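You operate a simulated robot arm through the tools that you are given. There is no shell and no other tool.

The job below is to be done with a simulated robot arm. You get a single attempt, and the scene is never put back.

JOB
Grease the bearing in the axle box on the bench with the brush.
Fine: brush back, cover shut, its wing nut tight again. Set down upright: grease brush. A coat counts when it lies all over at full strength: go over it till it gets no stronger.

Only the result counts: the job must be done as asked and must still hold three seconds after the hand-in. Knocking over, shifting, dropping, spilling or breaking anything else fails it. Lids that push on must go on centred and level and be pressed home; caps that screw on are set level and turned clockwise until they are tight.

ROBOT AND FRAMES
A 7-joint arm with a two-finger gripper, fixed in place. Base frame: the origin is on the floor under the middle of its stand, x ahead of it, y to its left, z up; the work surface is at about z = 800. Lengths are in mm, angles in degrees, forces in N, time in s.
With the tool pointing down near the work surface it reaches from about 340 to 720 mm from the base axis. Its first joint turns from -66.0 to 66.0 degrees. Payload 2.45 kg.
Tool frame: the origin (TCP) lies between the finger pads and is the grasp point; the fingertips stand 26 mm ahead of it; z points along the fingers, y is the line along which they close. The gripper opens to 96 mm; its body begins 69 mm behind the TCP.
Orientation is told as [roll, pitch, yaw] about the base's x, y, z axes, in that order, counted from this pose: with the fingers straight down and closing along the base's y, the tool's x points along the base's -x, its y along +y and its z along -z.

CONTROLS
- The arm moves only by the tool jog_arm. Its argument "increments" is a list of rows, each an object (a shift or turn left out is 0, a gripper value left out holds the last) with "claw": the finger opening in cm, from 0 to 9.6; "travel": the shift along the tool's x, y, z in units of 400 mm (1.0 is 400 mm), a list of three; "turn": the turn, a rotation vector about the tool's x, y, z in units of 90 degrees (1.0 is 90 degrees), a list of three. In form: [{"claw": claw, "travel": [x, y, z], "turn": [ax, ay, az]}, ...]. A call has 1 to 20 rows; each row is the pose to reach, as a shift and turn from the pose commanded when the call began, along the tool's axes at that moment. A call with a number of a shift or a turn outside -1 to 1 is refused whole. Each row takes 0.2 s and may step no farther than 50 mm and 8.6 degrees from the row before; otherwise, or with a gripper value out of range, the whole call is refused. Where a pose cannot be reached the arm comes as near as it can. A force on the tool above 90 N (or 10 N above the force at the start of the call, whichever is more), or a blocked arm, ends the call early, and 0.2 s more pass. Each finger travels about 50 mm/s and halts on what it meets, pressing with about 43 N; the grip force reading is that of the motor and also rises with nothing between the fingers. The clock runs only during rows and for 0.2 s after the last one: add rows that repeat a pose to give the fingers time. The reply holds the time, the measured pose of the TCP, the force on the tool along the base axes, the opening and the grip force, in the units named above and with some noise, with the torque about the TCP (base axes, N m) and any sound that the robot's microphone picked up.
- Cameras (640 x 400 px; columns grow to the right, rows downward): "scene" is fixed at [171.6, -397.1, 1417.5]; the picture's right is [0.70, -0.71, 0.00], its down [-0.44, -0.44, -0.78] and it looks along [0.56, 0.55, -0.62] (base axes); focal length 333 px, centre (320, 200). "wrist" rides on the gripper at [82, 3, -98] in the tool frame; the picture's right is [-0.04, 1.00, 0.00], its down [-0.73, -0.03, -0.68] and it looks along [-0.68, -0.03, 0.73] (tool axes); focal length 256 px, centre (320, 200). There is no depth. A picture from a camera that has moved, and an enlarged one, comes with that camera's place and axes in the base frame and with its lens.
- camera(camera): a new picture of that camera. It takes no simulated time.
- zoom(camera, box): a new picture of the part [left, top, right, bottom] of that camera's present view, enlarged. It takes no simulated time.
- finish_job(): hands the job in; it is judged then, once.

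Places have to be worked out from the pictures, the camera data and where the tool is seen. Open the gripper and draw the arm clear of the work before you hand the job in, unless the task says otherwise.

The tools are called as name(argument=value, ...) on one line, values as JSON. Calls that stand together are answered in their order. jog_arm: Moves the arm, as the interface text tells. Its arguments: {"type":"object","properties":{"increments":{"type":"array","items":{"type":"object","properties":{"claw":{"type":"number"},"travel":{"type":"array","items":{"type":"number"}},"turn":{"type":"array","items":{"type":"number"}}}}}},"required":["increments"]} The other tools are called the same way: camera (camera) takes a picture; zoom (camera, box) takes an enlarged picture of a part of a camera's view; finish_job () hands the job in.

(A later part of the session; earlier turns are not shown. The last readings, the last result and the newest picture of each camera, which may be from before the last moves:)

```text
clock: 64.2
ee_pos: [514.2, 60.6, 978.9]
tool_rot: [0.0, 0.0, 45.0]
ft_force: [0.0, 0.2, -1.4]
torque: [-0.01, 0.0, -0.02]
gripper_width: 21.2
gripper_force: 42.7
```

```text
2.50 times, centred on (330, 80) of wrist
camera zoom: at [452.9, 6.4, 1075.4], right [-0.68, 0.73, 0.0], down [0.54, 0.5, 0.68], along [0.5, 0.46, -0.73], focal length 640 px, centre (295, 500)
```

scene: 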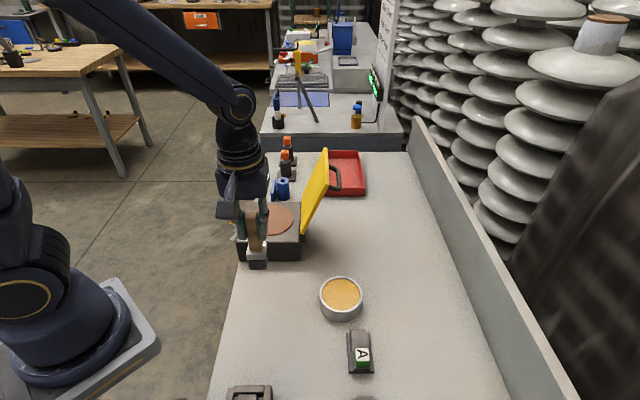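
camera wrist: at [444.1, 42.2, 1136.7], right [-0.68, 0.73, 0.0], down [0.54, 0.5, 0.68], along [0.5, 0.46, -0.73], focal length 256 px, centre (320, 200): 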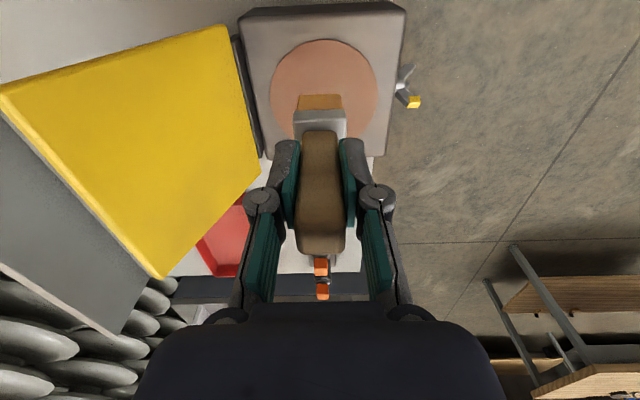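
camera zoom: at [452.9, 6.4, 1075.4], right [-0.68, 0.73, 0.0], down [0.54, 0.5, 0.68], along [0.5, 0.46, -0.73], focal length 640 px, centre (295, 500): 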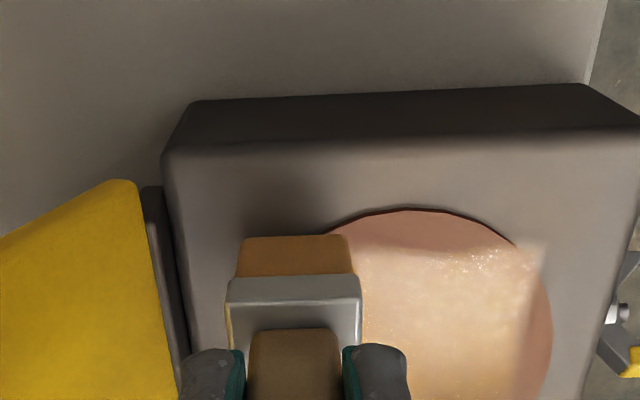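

The near-edge strip seems hardly coated; the brush looks depleted. I'll lift away toward the tin route and inspect the disc.

jog_arm(increments=[{"travel": [0, 0, -0.1]}, {"travel": [0.1, 0.025, -0.15]}, {"travel": [0.2, 0.05, -0.15]}, {"travel": [0.3, 0.0875, -0.15]}, {"travel": [0.36, 0.0875, -0.15]}, {"travel": [0.36, 0.0875, -0.15]}])

zoom(camera="scene", box=[240, 180, 320, 250])

camera(camera="wrist")

zoom(camera="wrist", box=[270, 70, 370, 150])

```text
clock: 65.6
ee_pos: [386.6, -19.1, 1038.0]
tool_rot: [0.1, 0.0, 45.0]
ft_force: [-1.7, 0.2, -2.3]
torque: [0.02, -0.02, 0.01]
gripper_width: 21.0
gripper_force: 43.2
```

```text
5.71 times, centred on (280, 215) of scene
camera zoom: at [171.6, -397.1, 1417.5], right [0.7, -0.71, 0.0], down [-0.44, -0.44, -0.78], along [0.56, 0.55, -0.62], focal length 1900 px, centre (549, 114)
```

zoom: 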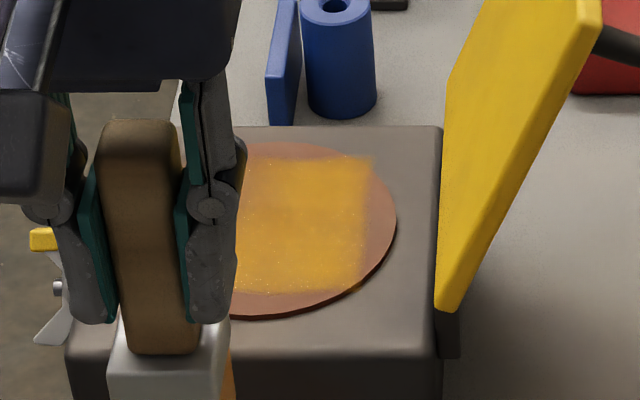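

```text
taken
camera wrist: at [325.0, -72.7, 1135.8], right [-0.68, 0.74, 0.0], down [0.54, 0.5, 0.68], along [0.5, 0.46, -0.73], focal length 256 px, centre (320, 200)
```

wrist: 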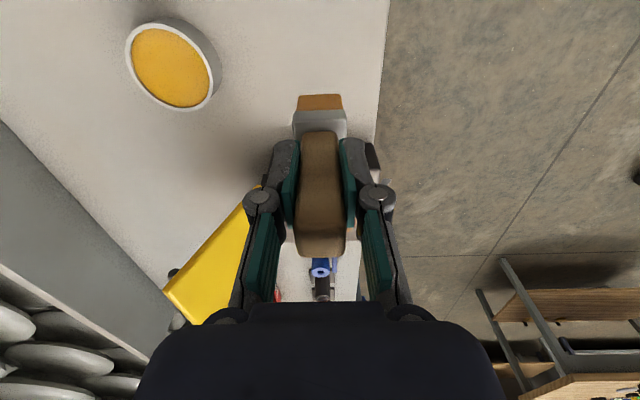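

```text
5.00 times, centred on (320, 110) of wrist
camera zoom: at [325.0, -72.7, 1135.8], right [-0.68, 0.74, 0.0], down [0.54, 0.5, 0.68], along [0.5, 0.46, -0.73], focal length 1280 px, centre (320, 650)
```

zoom: 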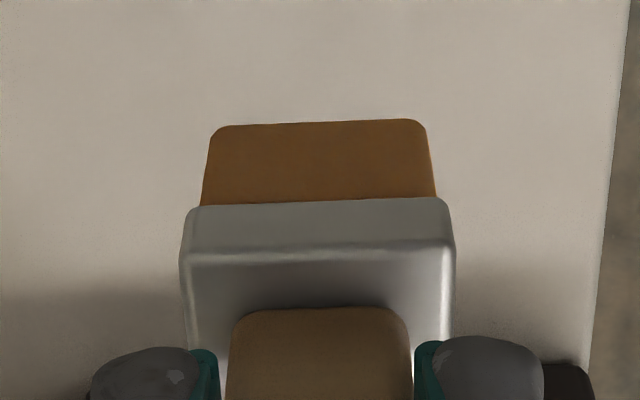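

The near strip got no contact, so I'll use force feedback for each strip. First I'll re-dip the brush to keep it fully loaded.

jog_arm(increments=[{"travel": [0, -0.1, 0]}, {"travel": [0.003, -0.2, 0]}, {"travel": [0.005, -0.3, 0]}, {"travel": [0.005, -0.4125, 0]}, {"travel": [0.005, -0.4125, 0.1]}, {"travel": [0.005, -0.4125, 0.2]}, {"travel": [0.005, -0.4125, 0.25]}, {"travel": [0.005, -0.4125, 0.265]}, {"travel": [0.005, -0.4125, 0.27]}, {"travel": [0.005, -0.4125, 0.2735]}, {"travel": [0.005, -0.4125, 0.2735]}])

zoom(camera="scene", box=[280, 230, 400, 330])

zoom(camera="scene", box=[225, 180, 325, 270])

```text
clock: 68.0
ee_pos: [503.7, -135.9, 927.3]
tool_rot: [0.1, 0.1, 45.0]
ft_force: [0.0, 0.8, -1.1]
torque: [0.01, 0.0, -0.02]
gripper_width: 21.1
gripper_force: 43.2
```

```text
4.00 times, centred on (340, 280) of scene
camera zoom: at [171.6, -397.1, 1417.5], right [0.7, -0.71, 0.0], down [-0.44, -0.44, -0.78], along [0.56, 0.55, -0.62], focal length 1330 px, centre (240, -120)
```

zoom: 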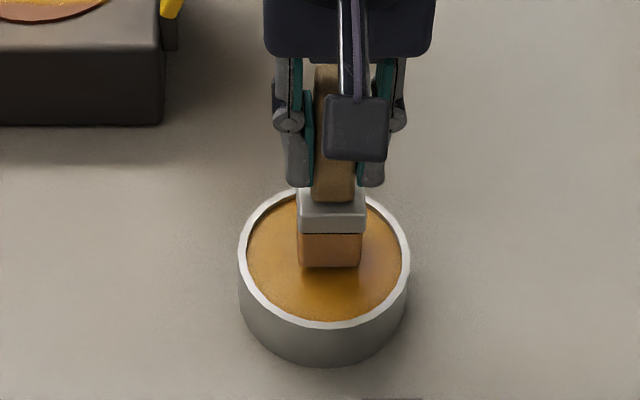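

```text
4.44 times, centred on (275, 225) of scene
camera zoom: at [171.6, -397.1, 1417.5], right [0.7, -0.71, 0.0], down [-0.44, -0.44, -0.78], along [0.56, 0.55, -0.62], focal length 1478 px, centre (520, 89)
```

zoom: 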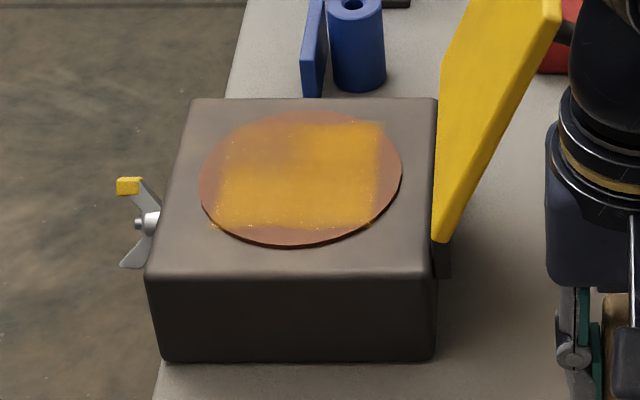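

No contact yet at z=927. Before going on, I'll look closely at the painted area.

zoom(camera="scene", box=[250, 195, 310, 245])

```text
8.00 times, centred on (280, 220) of scene
camera zoom: at [171.6, -397.1, 1417.5], right [0.7, -0.71, 0.0], down [-0.44, -0.44, -0.78], along [0.56, 0.55, -0.62], focal length 2660 px, centre (640, 40)
```

zoom: 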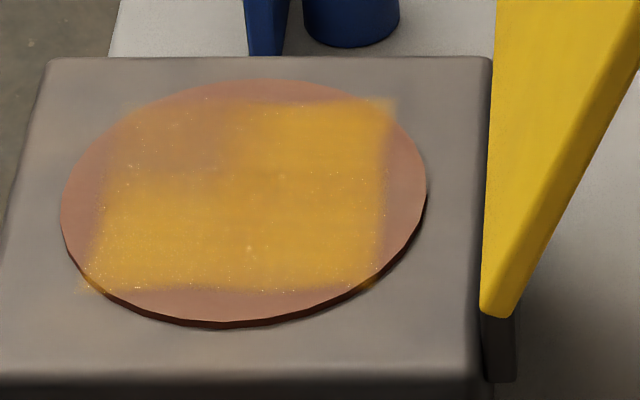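

The coat patch appears to be a fixed square of about ±43 mm on the disc, already tinted throughout but weaker at the far left. I'll finish the re-dip: lower until contact.

jog_arm(increments=[{"travel": [0, 0, 0.005]}, {"travel": [0, 0, 0.01]}, {"travel": [0, 0, 0.01]}])

```text
clock: 68.8
ee_pos: [504.4, -135.8, 926.4]
tool_rot: [-0.3, -0.1, 45.0]
ft_force: [-6.5, 0.8, 36.5]
torque: [0.21, -0.05, 0.04]
gripper_width: 21.3
gripper_force: 43.3
```

Contact made (36 N). Lift out, return along the same safe route to above the disc.

jog_arm(increments=[{"travel": [0, 0, -0.03]}, {"travel": [0, 0, -0.1]}, {"travel": [0, 0, -0.2]}, {"travel": [0, 0, -0.28]}, {"travel": [0, 0.1, -0.28]}, {"travel": [0, 0.2, -0.28]}, {"travel": [0, 0.3, -0.28]}, {"travel": [0, 0.415, -0.28]}, {"travel": [-0.1, 0.415, -0.28]}, {"travel": [-0.2, 0.415, -0.28]}, {"travel": [-0.3, 0.415, -0.28]}, {"travel": [-0.4, 0.415, -0.28]}, {"travel": [-0.4675, 0.415, -0.28]}, {"travel": [-0.4675, 0.415, -0.2]}, {"travel": [-0.4675, 0.415, -0.13]}, {"travel": [-0.4675, 0.415, -0.13]}])

zoom(camera="wrist", box=[230, 0, 430, 160])

zoom(camera="scene", box=[240, 170, 320, 250])

```text
clock: 72.2
ee_pos: [517.2, 118.1, 975.0]
tool_rot: [0.1, 0.0, 45.2]
ft_force: [0.2, 0.8, -1.5]
torque: [-0.01, 0.0, -0.01]
gripper_width: 21.4
gripper_force: 42.8
```

```text
2.50 times, centred on (330, 80) of wrist
camera zoom: at [455.4, 63.2, 1072.2], right [-0.68, 0.73, 0.0], down [0.54, 0.5, 0.68], along [0.5, 0.46, -0.73], focal length 640 px, centre (295, 500)
```

zoom: 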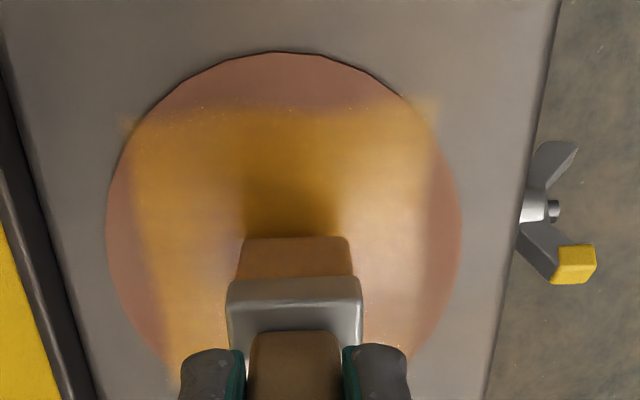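

```text
5.00 times, centred on (280, 210) of scene
camera zoom: at [171.6, -397.1, 1417.5], right [0.7, -0.71, 0.0], down [-0.44, -0.44, -0.78], along [0.56, 0.55, -0.62], focal length 1663 px, centre (520, 150)
```

zoom: 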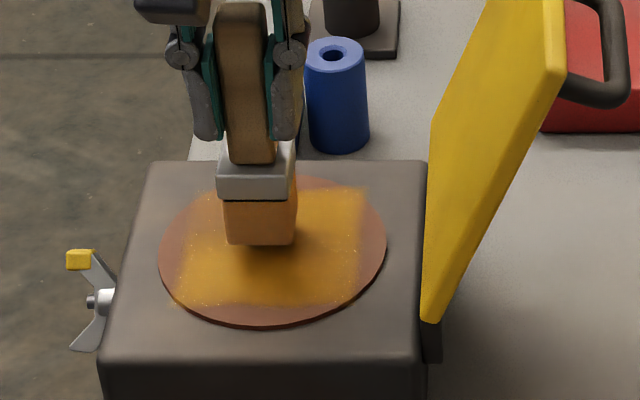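

The patch is clearly a square centred on the disc. I'll shift 22 mm toward the far side, centre, and lower toward contact.

jog_arm(increments=[{"travel": [-0.055, -0.01, 0]}, {"travel": [-0.055, -0.01, 0.02]}, {"travel": [-0.055, -0.01, 0.0325]}, {"travel": [-0.055, -0.01, 0.0325]}])

```text
clock: 73.2
ee_pos: [536.5, 129.1, 963.4]
tool_rot: [0.1, -0.1, 45.0]
ft_force: [-0.8, -0.4, -0.2]
torque: [0.0, 0.02, 0.0]
gripper_width: 21.2
gripper_force: 42.9
```

No contact yet at z=963; lower in small steps.

jog_arm(increments=[{"travel": [0, 0, 0.005]}, {"travel": [0, 0, 0.0075]}, {"travel": [0, 0, 0.0075]}])

```text
clock: 74.0
ee_pos: [536.9, 129.5, 961.8]
tool_rot: [0.0, -0.1, 45.0]
ft_force: [-0.7, -0.9, 5.7]
torque: [-0.01, -0.1, -0.04]
gripper_width: 21.0
gripper_force: 43.1
```

Light contact (6 N). I'll press slightly more and stroke this far strip back and forth.

jog_arm(increments=[{"travel": [0, 0, 0.0018]}, {"travel": [0, -0.025, 0.0018]}, {"travel": [0, -0.05, 0.0018]}, {"travel": [0, -0.08, 0.0018]}, {"travel": [0, -0.055, 0.0018]}, {"travel": [0, -0.03, 0.0018]}, {"travel": [0, -0.005, 0.0018]}, {"travel": [0, 0.02, 0.0018]}, {"travel": [0, 0.045, 0.0018]}, {"travel": [0, 0.07, 0.0018]}, {"travel": [0, 0.085, 0.0018]}, {"travel": [0, 0.06, 0.0018]}, {"travel": [0, 0.035, 0.0018]}, {"travel": [0, 0.01, 0.0018]}, {"travel": [0, -0.015, 0.0018]}, {"travel": [0, -0.04, 0.0018]}, {"travel": [0, -0.065, 0.0018]}, {"travel": [0, -0.085, 0.0018]}, {"travel": [0, -0.085, 0.0018]}])

zoom(camera="scene", box=[240, 170, 320, 250])

zoom(camera="wrist", box=[230, 0, 430, 160])

```text
clock: 78.0
ee_pos: [560.2, 103.3, 960.6]
tool_rot: [0.1, -0.1, 44.9]
ft_force: [-6.2, 6.5, 31.6]
torque: [0.46, 0.06, 0.05]
gripper_width: 21.0
gripper_force: 43.0
```

```text
5.00 times, centred on (280, 210) of scene
camera zoom: at [170.9, -397.0, 1417.6], right [0.7, -0.71, 0.0], down [-0.44, -0.44, -0.78], along [0.56, 0.55, -0.62], focal length 1663 px, centre (520, 150)
```

zoom: 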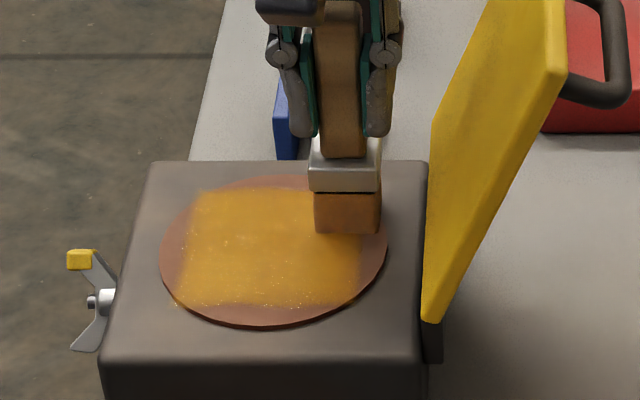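

```text
2.50 times, centred on (330, 80) of wrist
camera zoom: at [498.3, 50.1, 1057.3], right [-0.68, 0.74, 0.0], down [0.54, 0.5, 0.68], along [0.5, 0.46, -0.73], focal length 640 px, centre (295, 500)
```

zoom: 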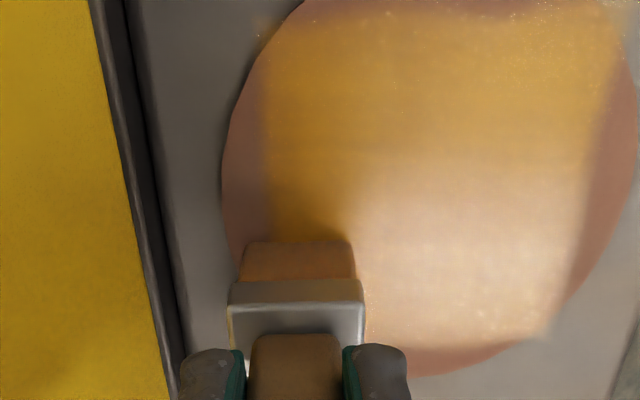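

Good contact (32 N) and the far strip is now even. Next strip 20 mm nearer, both directions.

jog_arm(increments=[{"travel": [0, 0, -0.0075]}, {"travel": [0.05, 0, -0.0075]}, {"travel": [0.05, 0, 0]}, {"travel": [0.05, 0.025, 0]}, {"travel": [0.05, 0.05, 0]}, {"travel": [0.05, 0.075, 0]}, {"travel": [0.05, 0.1, 0]}, {"travel": [0.05, 0.125, 0]}, {"travel": [0.05, 0.15, 0]}, {"travel": [0.05, 0.17, 0]}, {"travel": [0.05, 0.145, 0]}, {"travel": [0.05, 0.12, 0]}, {"travel": [0.05, 0.095, 0]}, {"travel": [0.05, 0.07, 0]}, {"travel": [0.05, 0.045, 0]}, {"travel": [0.05, 0.02, 0]}, {"travel": [0.05, 0, 0]}])

```text
clock: 81.6
ee_pos: [546.1, 89.5, 960.8]
tool_rot: [0.1, 0.1, 45.0]
ft_force: [0.3, 0.6, -1.5]
torque: [-0.01, -0.01, -0.06]
gripper_width: 21.1
gripper_force: 42.9
```

Contact was lost on this strip; I'll lower until there is contact again and redo it.

jog_arm(increments=[{"travel": [0, 0, 0.0025]}, {"travel": [0, 0, 0.004]}, {"travel": [0, 0, 0.004]}])

```text
clock: 82.4
ee_pos: [545.8, 90.5, 960.7]
tool_rot: [-0.1, 0.0, 44.9]
ft_force: [-2.3, -0.5, 10.6]
torque: [0.02, 0.1, -0.02]
gripper_width: 21.2
gripper_force: 43.0
```

jog_arm(increments=[{"travel": [0, 0, 0.0025]}, {"travel": [0, 0.025, 0.0025]}, {"travel": [0, 0.05, 0.0025]}, {"travel": [0, 0.075, 0.0025]}, {"travel": [0, 0.1, 0.0025]}, {"travel": [0, 0.125, 0.0025]}, {"travel": [0, 0.15, 0.0025]}, {"travel": [0, 0.17, 0.0025]}, {"travel": [0, 0.145, 0.0025]}, {"travel": [0, 0.12, 0.0025]}, {"travel": [0, 0.095, 0.0025]}, {"travel": [0, 0.07, 0.0025]}, {"travel": [0, 0.045, 0.0025]}, {"travel": [0, 0.02, 0.0025]}, {"travel": [0, 0, 0.0025]}])

zoom(camera="scene", box=[240, 170, 320, 250])

```text
clock: 85.6
ee_pos: [546.3, 89.5, 957.4]
tool_rot: [0.0, 0.0, 44.9]
ft_force: [-6.1, 6.7, 24.2]
torque: [0.4, 0.17, 0.08]
gripper_width: 21.4
gripper_force: 42.9
```

```text
5.00 times, centred on (280, 210) of scene
camera zoom: at [171.0, -397.0, 1417.6], right [0.7, -0.71, 0.0], down [-0.44, -0.44, -0.78], along [0.56, 0.55, -0.62], focal length 1663 px, centre (520, 150)
```

zoom: 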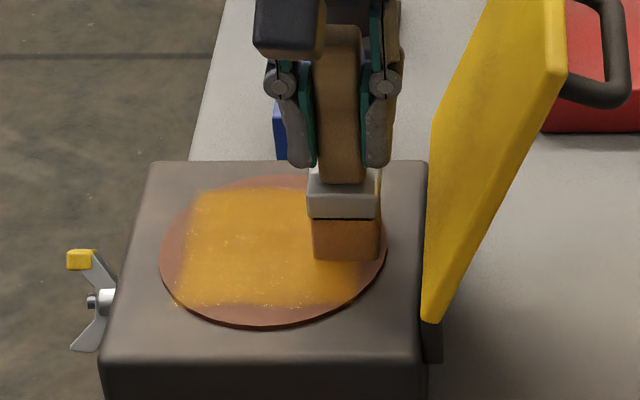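

Contact held this time (24 N). Next strip 20 mm nearer, landing 1 mm deeper.

jog_arm(increments=[{"travel": [0, 0, -0.0075]}, {"travel": [0.05, 0, -0.0075]}, {"travel": [0.05, 0, 0.0025]}, {"travel": [0.05, 0.025, 0.0025]}, {"travel": [0.05, 0.05, 0.0025]}, {"travel": [0.05, 0.075, 0.0025]}, {"travel": [0.05, 0.1, 0.0025]}, {"travel": [0.05, 0.125, 0.0025]}, {"travel": [0.05, 0.15, 0.0025]}, {"travel": [0.05, 0.17, 0.0025]}, {"travel": [0.05, 0.145, 0.0025]}, {"travel": [0.05, 0.12, 0.0025]}, {"travel": [0.05, 0.095, 0.0025]}, {"travel": [0.05, 0.07, 0.0025]}, {"travel": [0.05, 0.045, 0.0025]}, {"travel": [0.05, 0.02, 0.0025]}, {"travel": [0.05, 0, 0.0025]}])

```text
clock: 89.2
ee_pos: [533.4, 75.4, 955.8]
tool_rot: [0.1, 0.0, 45.1]
ft_force: [-5.5, 6.1, 25.7]
torque: [0.4, 0.17, 0.04]
gripper_width: 21.1
gripper_force: 42.7
```

Contact good (26 N). Next strip, 16 mm nearer (toward the near edge of the patch).

jog_arm(increments=[{"travel": [0, 0, -0.0075]}, {"travel": [0.04, 0, -0.0075]}, {"travel": [0.04, 0, 0.0025]}, {"travel": [0.04, 0.025, 0.0025]}, {"travel": [0.04, 0.05, 0.0025]}, {"travel": [0.04, 0.075, 0.0025]}, {"travel": [0.04, 0.1, 0.0025]}, {"travel": [0.04, 0.125, 0.0025]}, {"travel": [0.04, 0.15, 0.0025]}, {"travel": [0.04, 0.17, 0.0025]}, {"travel": [0.04, 0.145, 0.0025]}, {"travel": [0.04, 0.12, 0.0025]}, {"travel": [0.04, 0.095, 0.0025]}, {"travel": [0.04, 0.07, 0.0025]}, {"travel": [0.04, 0.045, 0.0025]}, {"travel": [0.04, 0.02, 0.0025]}, {"travel": [0.04, 0, 0.0025]}])

zoom(camera="scene", box=[240, 170, 320, 250])

zoom(camera="wrist", box=[230, 0, 430, 160])

```text
clock: 92.8
ee_pos: [519.5, 63.1, 953.4]
tool_rot: [0.0, -0.2, 45.0]
ft_force: [-7.0, 9.7, 31.1]
torque: [0.52, 0.13, 0.03]
gripper_width: 21.6
gripper_force: 43.0
```

```text
5.00 times, centred on (280, 210) of scene
camera zoom: at [170.9, -396.9, 1417.6], right [0.7, -0.71, 0.0], down [-0.44, -0.44, -0.78], along [0.56, 0.55, -0.62], focal length 1663 px, centre (520, 150)
```

zoom: 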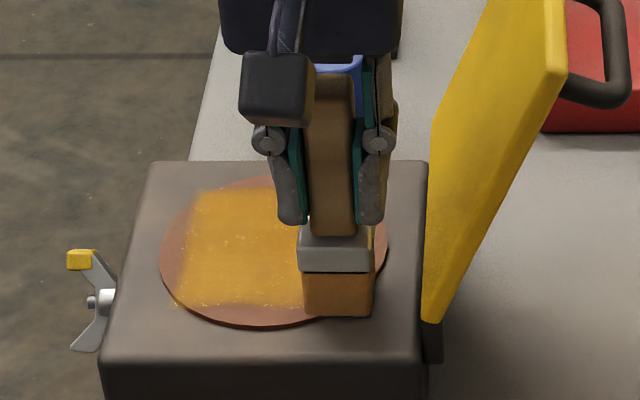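

```text
2.50 times, centred on (330, 80) of wrist
camera zoom: at [458.0, 9.5, 1052.1], right [-0.68, 0.73, 0.0], down [0.54, 0.5, 0.68], along [0.5, 0.46, -0.73], focal length 640 px, centre (295, 500)
```

zoom: 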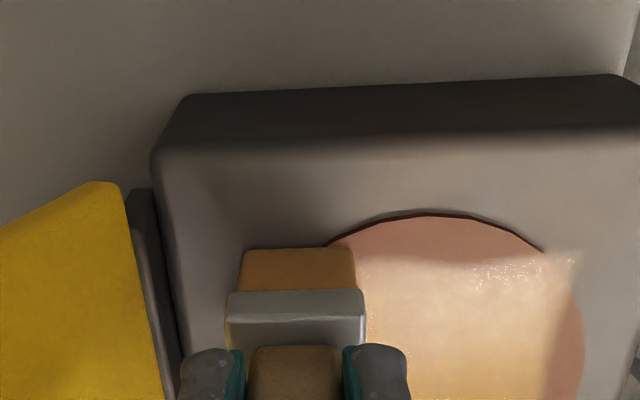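

I'll lift off toward the home/tin route and inspect the whole patch unobstructed.

jog_arm(increments=[{"travel": [0, 0, -0.05]}, {"travel": [0, 0.03, -0.15]}, {"travel": [0.1, 0.06, -0.2]}, {"travel": [0.2, 0.085, -0.2]}, {"travel": [0.3, 0.085, -0.2]}, {"travel": [0.3675, 0.085, -0.2]}, {"travel": [0.3675, 0.0, -0.2]}, {"travel": [0.3675, -0.1, -0.2]}, {"travel": [0.3675, -0.2, -0.2]}, {"travel": [0.3675, -0.325, -0.2]}, {"travel": [0.3675, -0.325, -0.2]}])

zoom(camera="scene", box=[250, 195, 310, 245])

camera(camera="wrist")

zoom(camera="wrist", box=[270, 70, 370, 150])

```text
clock: 95.2
ee_pos: [504.0, -135.1, 1037.6]
tool_rot: [0.1, 0.0, 45.0]
ft_force: [-0.4, 0.4, -1.6]
torque: [0.0, 0.01, -0.02]
gripper_width: 21.2
gripper_force: 43.3
```

```text
8.00 times, centred on (280, 220) of scene
camera zoom: at [171.6, -397.1, 1417.5], right [0.7, -0.71, 0.0], down [-0.44, -0.44, -0.78], along [0.56, 0.55, -0.62], focal length 2660 px, centre (640, 40)
```

zoom: 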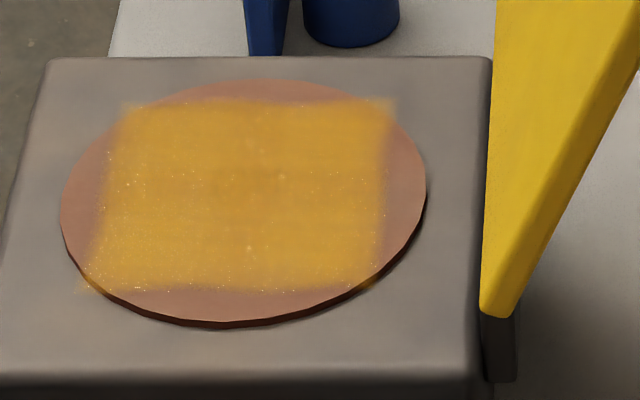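

```text
taken
camera wrist: at [443.1, -188.9, 1134.5], right [-0.68, 0.73, 0.0], down [0.54, 0.5, 0.68], along [0.5, 0.46, -0.73], focal length 256 px, centre (320, 200)
```

wrist: 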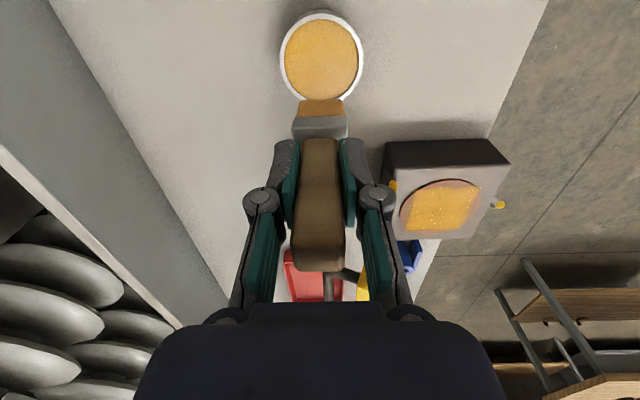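

```text
5.00 times, centred on (320, 110) of wrist
camera zoom: at [443.1, -188.9, 1134.5], right [-0.68, 0.73, 0.0], down [0.54, 0.5, 0.68], along [0.5, 0.46, -0.73], focal length 1280 px, centre (320, 650)
```

zoom: 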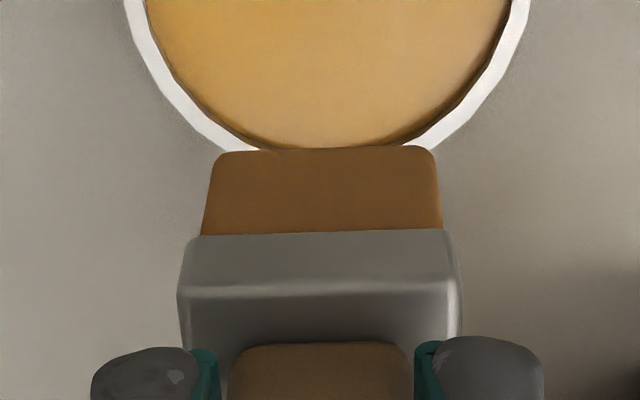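

The patch is now nearly uniform. I'll re-dip and do a second full round to make sure it reaches full strength; lowering near the grease first.

jog_arm(increments=[{"travel": [0.004, 0, 0.08]}, {"travel": [0.004, 0, 0.18]}, {"travel": [0.004, 0, 0.26]}, {"travel": [0.004, 0, 0.285]}, {"travel": [0.004, 0, 0.29]}, {"travel": [0.004, 0, 0.29]}])

```text
clock: 96.6
ee_pos: [507.0, -134.3, 921.0]
tool_rot: [0.1, 0.1, 44.9]
ft_force: [-0.5, -0.7, -1.5]
torque: [0.02, 0.01, -0.01]
gripper_width: 21.3
gripper_force: 42.7
```

jog_arm(increments=[{"travel": [0, 0, 0.0025]}, {"travel": [0, 0, 0.005]}, {"travel": [0, 0, 0.005]}])

```text
clock: 97.4
ee_pos: [507.3, -132.6, 918.7]
tool_rot: [-0.1, -0.1, 45.0]
ft_force: [-12.0, 1.7, 34.3]
torque: [-0.07, 0.46, -0.04]
gripper_width: 21.0
gripper_force: 42.9
```

Dipped (34 N). Lift and return to the far strip of the patch, lowering to just above contact.

jog_arm(increments=[{"travel": [0, 0, -0.03]}, {"travel": [0, 0, -0.1]}, {"travel": [0, 0, -0.2]}, {"travel": [0, 0, -0.29]}, {"travel": [0, 0.1, -0.29]}, {"travel": [0, 0.2, -0.29]}, {"travel": [0, 0.3, -0.29]}, {"travel": [0, 0.4135, -0.29]}, {"travel": [-0.1, 0.4135, -0.29]}, {"travel": [-0.2, 0.4135, -0.29]}, {"travel": [-0.3, 0.4135, -0.29]}, {"travel": [-0.4, 0.4135, -0.29]}, {"travel": [-0.5075, 0.4135, -0.29]}, {"travel": [-0.5075, 0.4135, -0.2]}, {"travel": [-0.5075, 0.4135, -0.12]}, {"travel": [-0.5075, 0.4135, -0.095]}, {"travel": [-0.5075, 0.4135, -0.095]}])

```text
clock: 101.0
ee_pos: [532.6, 128.3, 955.9]
tool_rot: [0.1, 0.0, 45.0]
ft_force: [0.2, -0.9, -1.0]
torque: [0.03, -0.02, -0.01]
gripper_width: 21.2
gripper_force: 42.5
```

jog_arm(increments=[{"travel": [0, 0, 0.005]}, {"travel": [0, 0, 0.01]}, {"travel": [0, 0, 0.01]}])

```text
clock: 101.8
ee_pos: [533.4, 129.4, 953.9]
tool_rot: [-0.1, -0.2, 45.1]
ft_force: [-10.6, -4.5, 34.2]
torque: [-0.31, 0.52, -0.03]
gripper_width: 21.3
gripper_force: 43.1
```

Contact 34 N on the far strip. Stroke it back and forth.

jog_arm(increments=[{"travel": [0, -0.025, -0.001]}, {"travel": [0, -0.05, -0.001]}, {"travel": [0, -0.08, -0.001]}, {"travel": [0, -0.055, -0.001]}, {"travel": [0, -0.03, -0.001]}, {"travel": [0, -0.005, -0.001]}, {"travel": [0, 0.02, -0.001]}, {"travel": [0, 0.045, -0.001]}, {"travel": [0, 0.07, -0.001]}, {"travel": [0, 0.085, -0.001]}, {"travel": [0, 0.06, -0.001]}, {"travel": [0, 0.035, -0.001]}, {"travel": [0, 0.01, -0.001]}, {"travel": [0, -0.015, -0.001]}, {"travel": [0, -0.04, -0.001]}, {"travel": [0, -0.065, -0.001]}, {"travel": [0, -0.085, -0.001]}])

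```text
clock: 105.4
ee_pos: [557.1, 103.4, 951.6]
tool_rot: [0.1, 0.0, 45.0]
ft_force: [-4.5, 6.1, 19.9]
torque: [0.4, -0.02, 0.08]
gripper_width: 21.0
gripper_force: 42.9
```

Next two strips, one pass each in opposite directions.

jog_arm(increments=[{"travel": [0, 0, -0.006]}, {"travel": [0.035, 0, -0.006]}, {"travel": [0.035, 0, 0.003]}, {"travel": [0.035, 0.025, 0.003]}, {"travel": [0.035, 0.05, 0.003]}, {"travel": [0.035, 0.075, 0.003]}, {"travel": [0.035, 0.1, 0.003]}, {"travel": [0.035, 0.125, 0.003]}, {"travel": [0.035, 0.15, 0.003]}, {"travel": [0.035, 0.17, 0.003]}, {"travel": [0.035, 0.17, -0.006]}, {"travel": [0.07, 0.17, -0.006]}, {"travel": [0.07, 0.17, 0.005]}, {"travel": [0.07, 0.145, 0.005]}, {"travel": [0.07, 0.12, 0.005]}, {"travel": [0.07, 0.095, 0.005]}, {"travel": [0.07, 0.07, 0.005]}, {"travel": [0.07, 0.045, 0.005]}, {"travel": [0.07, 0.02, 0.005]}, {"travel": [0.07, 0, 0.005]}])

```text
clock: 109.6
ee_pos: [538.3, 86.0, 950.1]
tool_rot: [0.0, 0.0, 45.0]
ft_force: [-11.0, 9.2, 37.7]
torque: [0.42, 0.28, 0.07]
gripper_width: 21.2
gripper_force: 43.0
```

Contact good (38 N). Next two strips toward the near edge.

jog_arm(increments=[{"travel": [0, 0, -0.006]}, {"travel": [0.035, 0, -0.006]}, {"travel": [0.035, 0, 0.001]}, {"travel": [0.035, 0.025, 0.001]}, {"travel": [0.035, 0.05, 0.001]}, {"travel": [0.035, 0.075, 0.001]}, {"travel": [0.035, 0.1, 0.001]}, {"travel": [0.035, 0.125, 0.001]}, {"travel": [0.035, 0.15, 0.001]}, {"travel": [0.035, 0.17, 0.001]}, {"travel": [0.035, 0.17, -0.006]}, {"travel": [0.07, 0.17, -0.006]}, {"travel": [0.07, 0.17, 0.003]}, {"travel": [0.07, 0.145, 0.003]}, {"travel": [0.07, 0.12, 0.003]}, {"travel": [0.07, 0.095, 0.003]}, {"travel": [0.07, 0.07, 0.003]}, {"travel": [0.07, 0.045, 0.003]}, {"travel": [0.07, 0.02, 0.003]}, {"travel": [0.07, 0, 0.003]}])

zoom(camera="wrist", box=[230, 0, 430, 160])

```text
clock: 113.8
ee_pos: [518.6, 65.0, 948.7]
tool_rot: [0.0, -0.1, 45.1]
ft_force: [-6.9, 7.1, 29.0]
torque: [0.38, 0.09, 0.06]
gripper_width: 21.1
gripper_force: 43.2
```

```text
2.50 times, centred on (330, 80) of wrist
camera zoom: at [456.4, 11.3, 1046.1], right [-0.68, 0.73, 0.0], down [0.54, 0.5, 0.68], along [0.5, 0.46, -0.73], focal length 640 px, centre (295, 500)
```

zoom: 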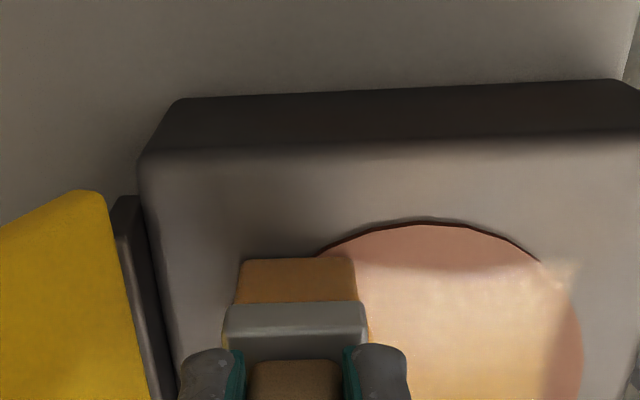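

Second round done with good contact. I'll lift away and compare the patch with the previous picture.

jog_arm(increments=[{"travel": [0, 0, -0.05]}, {"travel": [0, 0.03, -0.15]}, {"travel": [0.1, 0.06, -0.2]}, {"travel": [0.2, 0.085, -0.2]}, {"travel": [0.3, 0.085, -0.2]}, {"travel": [0.3675, 0.085, -0.2]}, {"travel": [0.3675, 0.0, -0.2]}, {"travel": [0.3675, -0.1, -0.2]}, {"travel": [0.3675, -0.2, -0.2]}, {"travel": [0.3675, -0.325, -0.2]}, {"travel": [0.3675, -0.325, -0.2]}])

zoom(camera="scene", box=[250, 195, 310, 245])

zoom(camera="wrist", box=[380, 120, 520, 250])

zoom(camera="wrist", box=[270, 70, 370, 150])

```text
clock: 116.2
ee_pos: [507.5, -131.1, 1030.7]
tool_rot: [0.1, 0.1, 44.9]
ft_force: [0.7, -0.1, -1.8]
torque: [0.03, -0.01, 0.01]
gripper_width: 21.2
gripper_force: 42.7
```

```text
8.00 times, centred on (280, 220) of scene
camera zoom: at [171.6, -397.1, 1417.5], right [0.7, -0.71, 0.0], down [-0.44, -0.44, -0.78], along [0.56, 0.55, -0.62], focal length 2660 px, centre (640, 40)
```

zoom: 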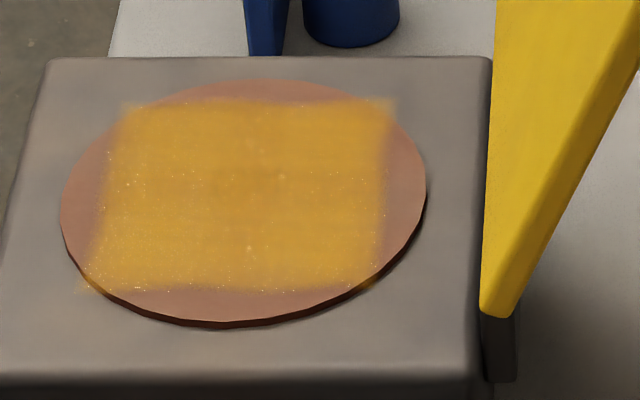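

```text
3.08 times, centred on (450, 185) of wrist
camera zoom: at [447.5, -185.9, 1128.2], right [-0.68, 0.73, 0.0], down [0.54, 0.5, 0.68], along [0.5, 0.46, -0.73], focal length 788 px, centre (-80, 246)
```

zoom: 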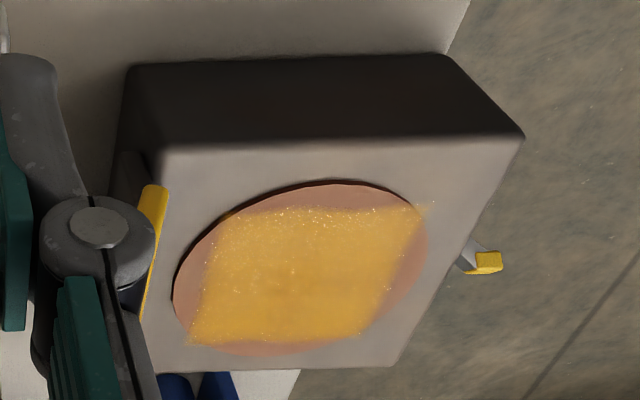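

```text
5.00 times, centred on (320, 110) of wrist
camera zoom: at [447.5, -185.9, 1128.2], right [-0.68, 0.73, 0.0], down [0.54, 0.5, 0.68], along [0.5, 0.46, -0.73], focal length 1280 px, centre (320, 650)
```

zoom: 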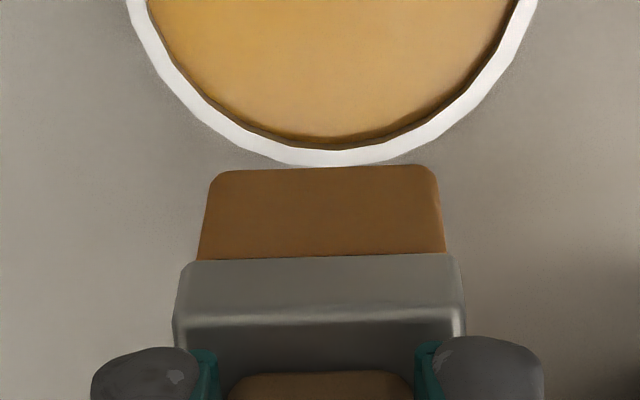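

I'll enlarge the patch further to check uniformity.

zoom(camera="scene", box=[256, 203, 290, 234])

zoom(camera="scene", box=[270, 203, 304, 234])

```text
12.90 times, centred on (273, 218) of scene
camera zoom: at [171.6, -397.1, 1417.5], right [0.7, -0.71, 0.0], down [-0.44, -0.44, -0.78], along [0.56, 0.55, -0.62], focal length 4291 px, centre (926, -39)
```

zoom: 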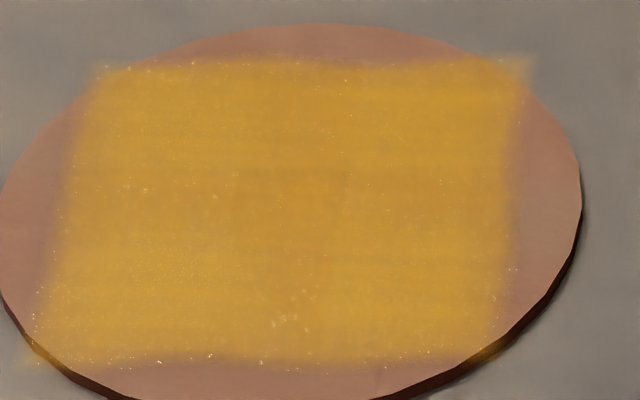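

```text
12.90 times, centred on (287, 218) of scene
camera zoom: at [171.6, -397.1, 1417.5], right [0.7, -0.71, 0.0], down [-0.44, -0.44, -0.78], along [0.56, 0.55, -0.62], focal length 4291 px, centre (746, -39)
```

zoom: 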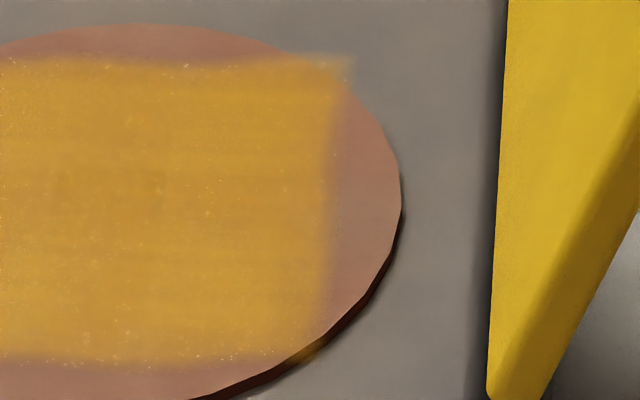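

There is a slightly weaker band across the middle. I'll re-dip and do a third round, with extra passes in the middle.

jog_arm(increments=[{"travel": [0.015, 0, 0.08]}, {"travel": [0.015, 0, 0.18]}, {"travel": [0.015, 0, 0.26]}, {"travel": [0.015, 0, 0.278]}, {"travel": [0.015, 0, 0.283]}, {"travel": [0.015, 0, 0.283]}])

```text
clock: 117.6
ee_pos: [502.2, -135.9, 915.3]
tool_rot: [0.1, 0.0, 45.0]
ft_force: [1.3, -0.4, -1.9]
torque: [-0.01, 0.01, 0.03]
gripper_width: 21.3
gripper_force: 42.8
```

jog_arm(increments=[{"travel": [0, 0, 0.0025]}, {"travel": [0, 0, 0.004]}, {"travel": [0, 0, 0.004]}])

```text
clock: 118.4
ee_pos: [503.1, -134.9, 914.3]
tool_rot: [0.0, -0.1, 45.0]
ft_force: [-0.9, 2.1, 10.5]
torque: [0.09, -0.11, 0.03]
gripper_width: 21.3
gripper_force: 42.8
```

Light contact on the grease (10 N). Lift and return over the far strip again.

jog_arm(increments=[{"travel": [0, 0, 0.0015]}, {"travel": [0, 0, -0.1]}, {"travel": [0, 0, -0.2]}, {"travel": [0, 0, -0.29]}, {"travel": [0, 0.1, -0.29]}, {"travel": [0, 0.2, -0.29]}, {"travel": [0, 0.3, -0.29]}, {"travel": [0, 0.4105, -0.29]}, {"travel": [-0.1, 0.4105, -0.29]}, {"travel": [-0.2, 0.4105, -0.29]}, {"travel": [-0.3, 0.4105, -0.29]}, {"travel": [-0.4, 0.4105, -0.29]}, {"travel": [-0.5165, 0.4105, -0.29]}, {"travel": [-0.5165, 0.4105, -0.2]}, {"travel": [-0.5165, 0.4105, -0.12]}, {"travel": [-0.5165, 0.4105, -0.091]}, {"travel": [-0.5165, 0.4105, -0.091]}])

```text
clock: 122.0
ee_pos: [533.5, 126.4, 951.9]
tool_rot: [0.0, 0.1, 45.0]
ft_force: [0.3, -0.4, -1.7]
torque: [0.0, 0.01, 0.0]
gripper_width: 21.3
gripper_force: 42.7
```

jog_arm(increments=[{"travel": [0, 0, 0.005]}, {"travel": [0, 0, 0.008]}, {"travel": [0, 0, 0.008]}])

```text
clock: 122.8
ee_pos: [534.2, 127.6, 948.3]
tool_rot: [0.0, 0.0, 45.0]
ft_force: [-0.4, -0.9, 3.5]
torque: [-0.05, -0.01, -0.02]
gripper_width: 21.4
gripper_force: 42.8
```

Contact starts (3.5 N). Press slightly and stroke the far strip.

jog_arm(increments=[{"travel": [0, -0.01, 0.0025]}, {"travel": [0, -0.035, 0.0025]}, {"travel": [0, -0.06, 0.0025]}, {"travel": [0, -0.085, 0.0025]}, {"travel": [0, -0.06, 0.0025]}, {"travel": [0, -0.035, 0.0025]}, {"travel": [0, -0.01, 0.0025]}, {"travel": [0, 0.015, 0.0025]}, {"travel": [0, 0.04, 0.0025]}, {"travel": [0, 0.065, 0.0025]}, {"travel": [0, 0.085, 0.0025]}, {"travel": [0, 0.06, 0.0025]}, {"travel": [0, 0.035, 0.0025]}, {"travel": [0, 0.01, 0.0025]}, {"travel": [0, -0.015, 0.0025]}, {"travel": [0, -0.04, 0.0025]}, {"travel": [0, -0.065, 0.0025]}, {"travel": [0, -0.085, 0.0025]}])

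```text
clock: 126.6
ee_pos: [557.0, 103.0, 947.6]
tool_rot: [0.0, -0.2, 45.0]
ft_force: [-9.3, 10.4, 38.3]
torque: [0.48, 0.23, 0.05]
gripper_width: 21.1
gripper_force: 43.0
```

Contact strong (38 N). Next two strips.

jog_arm(increments=[{"travel": [0, 0, -0.007]}, {"travel": [0.035, 0, -0.007]}, {"travel": [0.035, 0, 0]}, {"travel": [0.035, 0.025, 0]}, {"travel": [0.035, 0.05, 0]}, {"travel": [0.035, 0.075, 0]}, {"travel": [0.035, 0.1, 0]}, {"travel": [0.035, 0.125, 0]}, {"travel": [0.035, 0.15, 0]}, {"travel": [0.035, 0.17, 0]}, {"travel": [0.035, 0.17, -0.007]}, {"travel": [0.07, 0.17, -0.007]}, {"travel": [0.07, 0.17, 0.001]}, {"travel": [0.07, 0.145, 0.001]}, {"travel": [0.07, 0.12, 0.001]}, {"travel": [0.07, 0.095, 0.001]}, {"travel": [0.07, 0.07, 0.001]}, {"travel": [0.07, 0.045, 0.001]}, {"travel": [0.07, 0.02, 0.001]}, {"travel": [0.07, 0, 0.001]}])

```text
clock: 130.8
ee_pos: [536.6, 84.7, 946.7]
tool_rot: [0.0, -0.1, 45.0]
ft_force: [-7.4, 10.0, 32.1]
torque: [0.43, 0.08, 0.1]
gripper_width: 21.3
gripper_force: 42.8
```

Extra middle passes: repeat this strip and the previous one in the opposite directions.

jog_arm(increments=[{"travel": [0, 0.025, 0.001]}, {"travel": [0, 0.05, 0.001]}, {"travel": [0, 0.075, 0.001]}, {"travel": [0, 0.1, 0.001]}, {"travel": [0, 0.125, 0.001]}, {"travel": [0, 0.15, 0.001]}, {"travel": [0, 0.17, 0.001]}, {"travel": [0, 0.17, -0.006]}, {"travel": [-0.02, 0.17, -0.006]}, {"travel": [-0.02, 0.17, 0.0015]}, {"travel": [-0.02, 0.145, 0.0015]}, {"travel": [-0.02, 0.12, 0.0015]}, {"travel": [-0.02, 0.095, 0.0015]}, {"travel": [-0.02, 0.07, 0.0015]}, {"travel": [-0.02, 0.045, 0.0015]}, {"travel": [-0.02, 0.02, 0.0015]}, {"travel": [-0.02, 0, 0.0015]}, {"travel": [-0.02, 0, -0.006]}, {"travel": [0.035, 0, -0.006]}, {"travel": [0.035, 0, 0.0005]}])

```text
clock: 135.0
ee_pos: [528.4, 72.2, 946.8]
tool_rot: [0.0, 0.0, 45.0]
ft_force: [0.1, -0.2, -1.0]
torque: [-0.01, 0.01, 0.01]
gripper_width: 21.0
gripper_force: 43.0
```

Need a little more depth here for contact.

jog_arm(increments=[{"travel": [0, 0, 0.0025]}, {"travel": [0, 0, 0.005]}, {"travel": [0, 0, 0.005]}])

```text
clock: 135.8
ee_pos: [527.7, 73.1, 945.6]
tool_rot: [0.0, 0.0, 44.9]
ft_force: [-7.1, 1.9, 19.1]
torque: [0.02, 0.32, 0.0]
gripper_width: 21.2
gripper_force: 43.2
```

Contact 19 N. Stroke this strip and the nearest strip.

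jog_arm(increments=[{"travel": [0, 0.025, 0.001]}, {"travel": [0, 0.05, 0.001]}, {"travel": [0, 0.075, 0.001]}, {"travel": [0, 0.1, 0.001]}, {"travel": [0, 0.125, 0.001]}, {"travel": [0, 0.15, 0.001]}, {"travel": [0, 0.17, 0.001]}, {"travel": [0, 0.17, -0.006]}, {"travel": [0.03, 0.17, -0.006]}, {"travel": [0.03, 0.17, 0.003]}, {"travel": [0.03, 0.145, 0.003]}, {"travel": [0.03, 0.12, 0.003]}, {"travel": [0.03, 0.095, 0.003]}, {"travel": [0.03, 0.07, 0.003]}, {"travel": [0.03, 0.045, 0.003]}, {"travel": [0.03, 0.02, 0.003]}, {"travel": [0.03, 0, 0.003]}])

zoom(camera="wrist", box=[270, 70, 370, 150])

```text
clock: 139.4
ee_pos: [518.7, 63.7, 941.8]
tool_rot: [0.2, 0.1, 45.0]
ft_force: [-4.6, 3.3, 16.3]
torque: [0.24, 0.01, 0.05]
gripper_width: 21.3
gripper_force: 42.8
```

```text
5.00 times, centred on (320, 110) of wrist
camera zoom: at [456.8, 9.7, 1039.8], right [-0.68, 0.73, 0.0], down [0.54, 0.5, 0.68], along [0.5, 0.46, -0.74], focal length 1280 px, centre (320, 650)
```

zoom: 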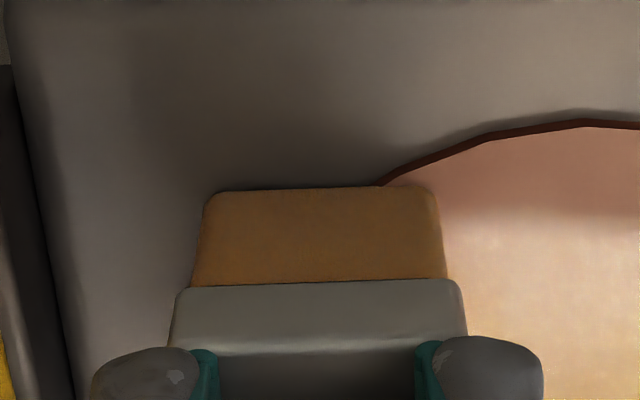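

I'll lift away toward the brush's home spot and inspect the patch again.

jog_arm(increments=[{"travel": [0, 0, -0.05]}, {"travel": [0, 0.03, -0.15]}, {"travel": [0.1, 0.06, -0.2]}, {"travel": [0.2, 0.085, -0.2]}, {"travel": [0.3, 0.085, -0.2]}, {"travel": [0.3675, 0.085, -0.2]}, {"travel": [0.3675, 0.0, -0.2]}, {"travel": [0.3675, -0.1, -0.2]}, {"travel": [0.3675, -0.2, -0.2]}, {"travel": [0.3675, -0.2, -0.2]}])

zoom(camera="scene", box=[256, 203, 290, 234])

zoom(camera="scene", box=[250, 195, 310, 245])

camera(camera="wrist")

```text
clock: 141.6
ee_pos: [471.8, -99.2, 1022.9]
tool_rot: [0.1, -0.1, 45.0]
ft_force: [-0.7, 0.2, -1.1]
torque: [-0.01, 0.05, 0.01]
gripper_width: 21.1
gripper_force: 42.7
```

```text
12.90 times, centred on (273, 218) of scene
camera zoom: at [171.6, -397.1, 1417.5], right [0.7, -0.71, 0.0], down [-0.44, -0.44, -0.78], along [0.56, 0.55, -0.62], focal length 4291 px, centre (926, -39)
```

zoom: 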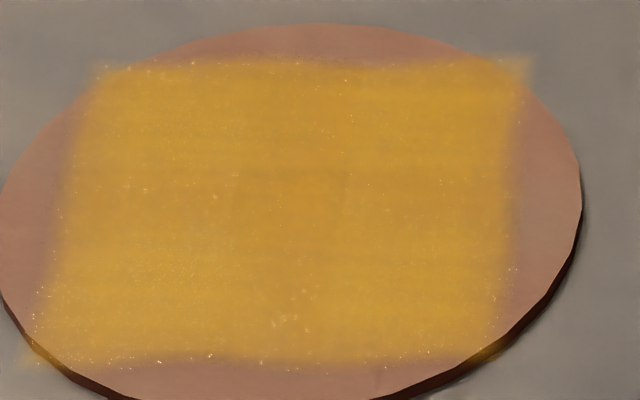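

```text
8.00 times, centred on (280, 220) of scene
camera zoom: at [171.6, -397.1, 1417.5], right [0.7, -0.71, 0.0], down [-0.44, -0.44, -0.78], along [0.56, 0.55, -0.62], focal length 2660 px, centre (640, 40)
```

zoom: 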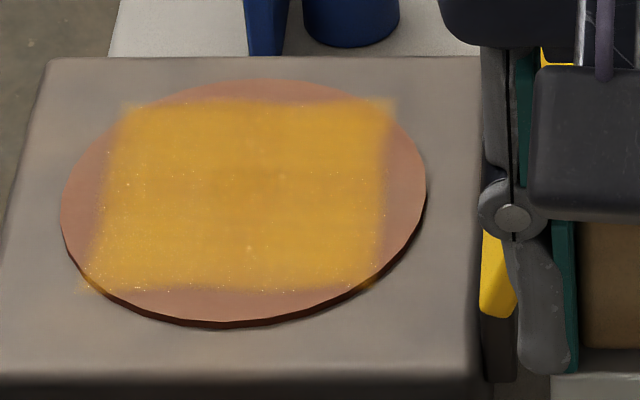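

```text
taken
camera wrist: at [410.3, -153.0, 1119.3], right [-0.68, 0.73, 0.0], down [0.54, 0.5, 0.68], along [0.5, 0.46, -0.73], focal length 256 px, centre (320, 200)
```

wrist: 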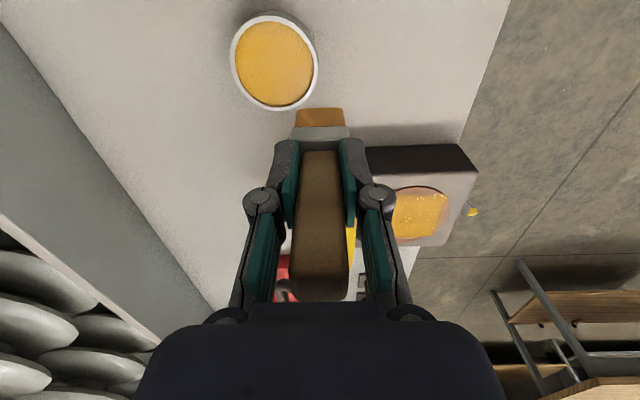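

The patch looks uniform now, but the brush has slid ~33 mm up in the grip. I'll stand it upright at its home spot, regrip it higher, and then do a verification round.

jog_arm(increments=[{"travel": [0.005, 0.1, 0]}, {"travel": [0.012, 0.2, 0]}, {"travel": [0.017, 0.2825, 0]}, {"travel": [0.017, 0.2825, 0.1]}, {"travel": [0.017, 0.2825, 0.2]}, {"travel": [0.017, 0.2825, 0.3]}, {"travel": [0.017, 0.2825, 0.345]}, {"travel": [0.017, 0.2825, 0.345]}])

camera(camera="wrist")

zoom(camera="scene", box=[200, 220, 340, 330])

```text
clock: 143.4
ee_pos: [386.5, -22.1, 882.7]
tool_rot: [0.2, 0.0, 45.0]
ft_force: [-0.1, -0.3, -0.8]
torque: [-0.03, 0.01, 0.04]
gripper_width: 21.1
gripper_force: 43.3
```

```text
taken
camera wrist: at [324.6, -75.2, 979.8], right [-0.68, 0.73, 0.0], down [0.54, 0.5, 0.68], along [0.5, 0.46, -0.73], focal length 256 px, centre (320, 200)
```

wrist: 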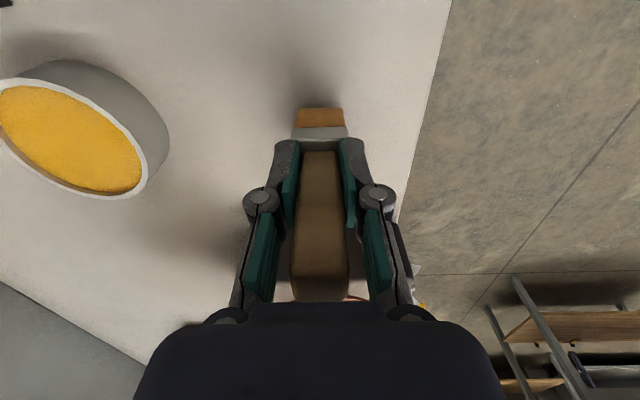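

```text
3.64 times, centred on (270, 275) of scene
camera zoom: at [171.6, -397.1, 1417.5], right [0.7, -0.71, 0.0], down [-0.44, -0.44, -0.78], along [0.56, 0.55, -0.62], focal length 1209 px, centre (502, -73)
```

zoom: 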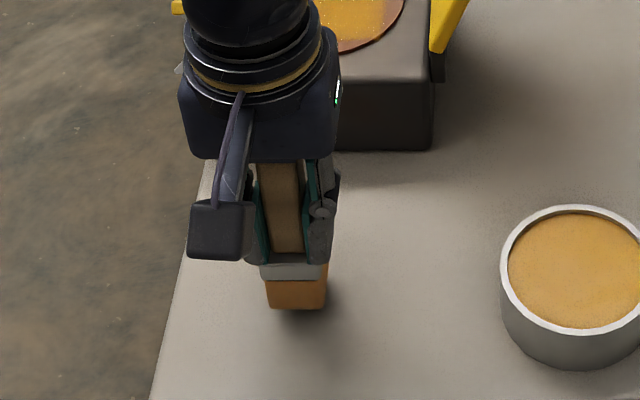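

jog_arm(increments=[{"travel": [0, 0, 0.01]}, {"travel": [0, 0, 0.0175]}, {"travel": [0, 0, 0.0225]}, {"travel": [0, 0, 0.0225]}])

```text
clock: 144.4
ee_pos: [384.5, -20.5, 875.0]
tool_rot: [0.1, 0.0, 45.0]
ft_force: [0.2, 0.0, -0.9]
torque: [-0.01, -0.03, 0.0]
gripper_width: 21.0
gripper_force: 43.2
```

jog_arm(increments=[{"travel": [0, 0, 0.0025]}, {"travel": [0, 0, 0.005]}, {"travel": [0, 0, 0.0075]}, {"travel": [0, 0, 0.0075]}])

```text
clock: 145.4
ee_pos: [385.3, -21.1, 873.5]
tool_rot: [0.1, 0.0, 45.0]
ft_force: [0.2, -0.1, 0.5]
torque: [0.03, -0.03, -0.01]
gripper_width: 21.0
gripper_force: 43.1
```

jog_arm(increments=[{"travel": [0, 0, 0.002]}, {"travel": [0, 0, 0.002]}])

```text
clock: 146.0
ee_pos: [386.7, -20.5, 871.4]
tool_rot: [0.0, 0.0, 45.1]
ft_force: [-5.0, 0.5, 36.9]
torque: [0.13, 0.09, 0.0]
gripper_width: 21.0
gripper_force: 43.2
```

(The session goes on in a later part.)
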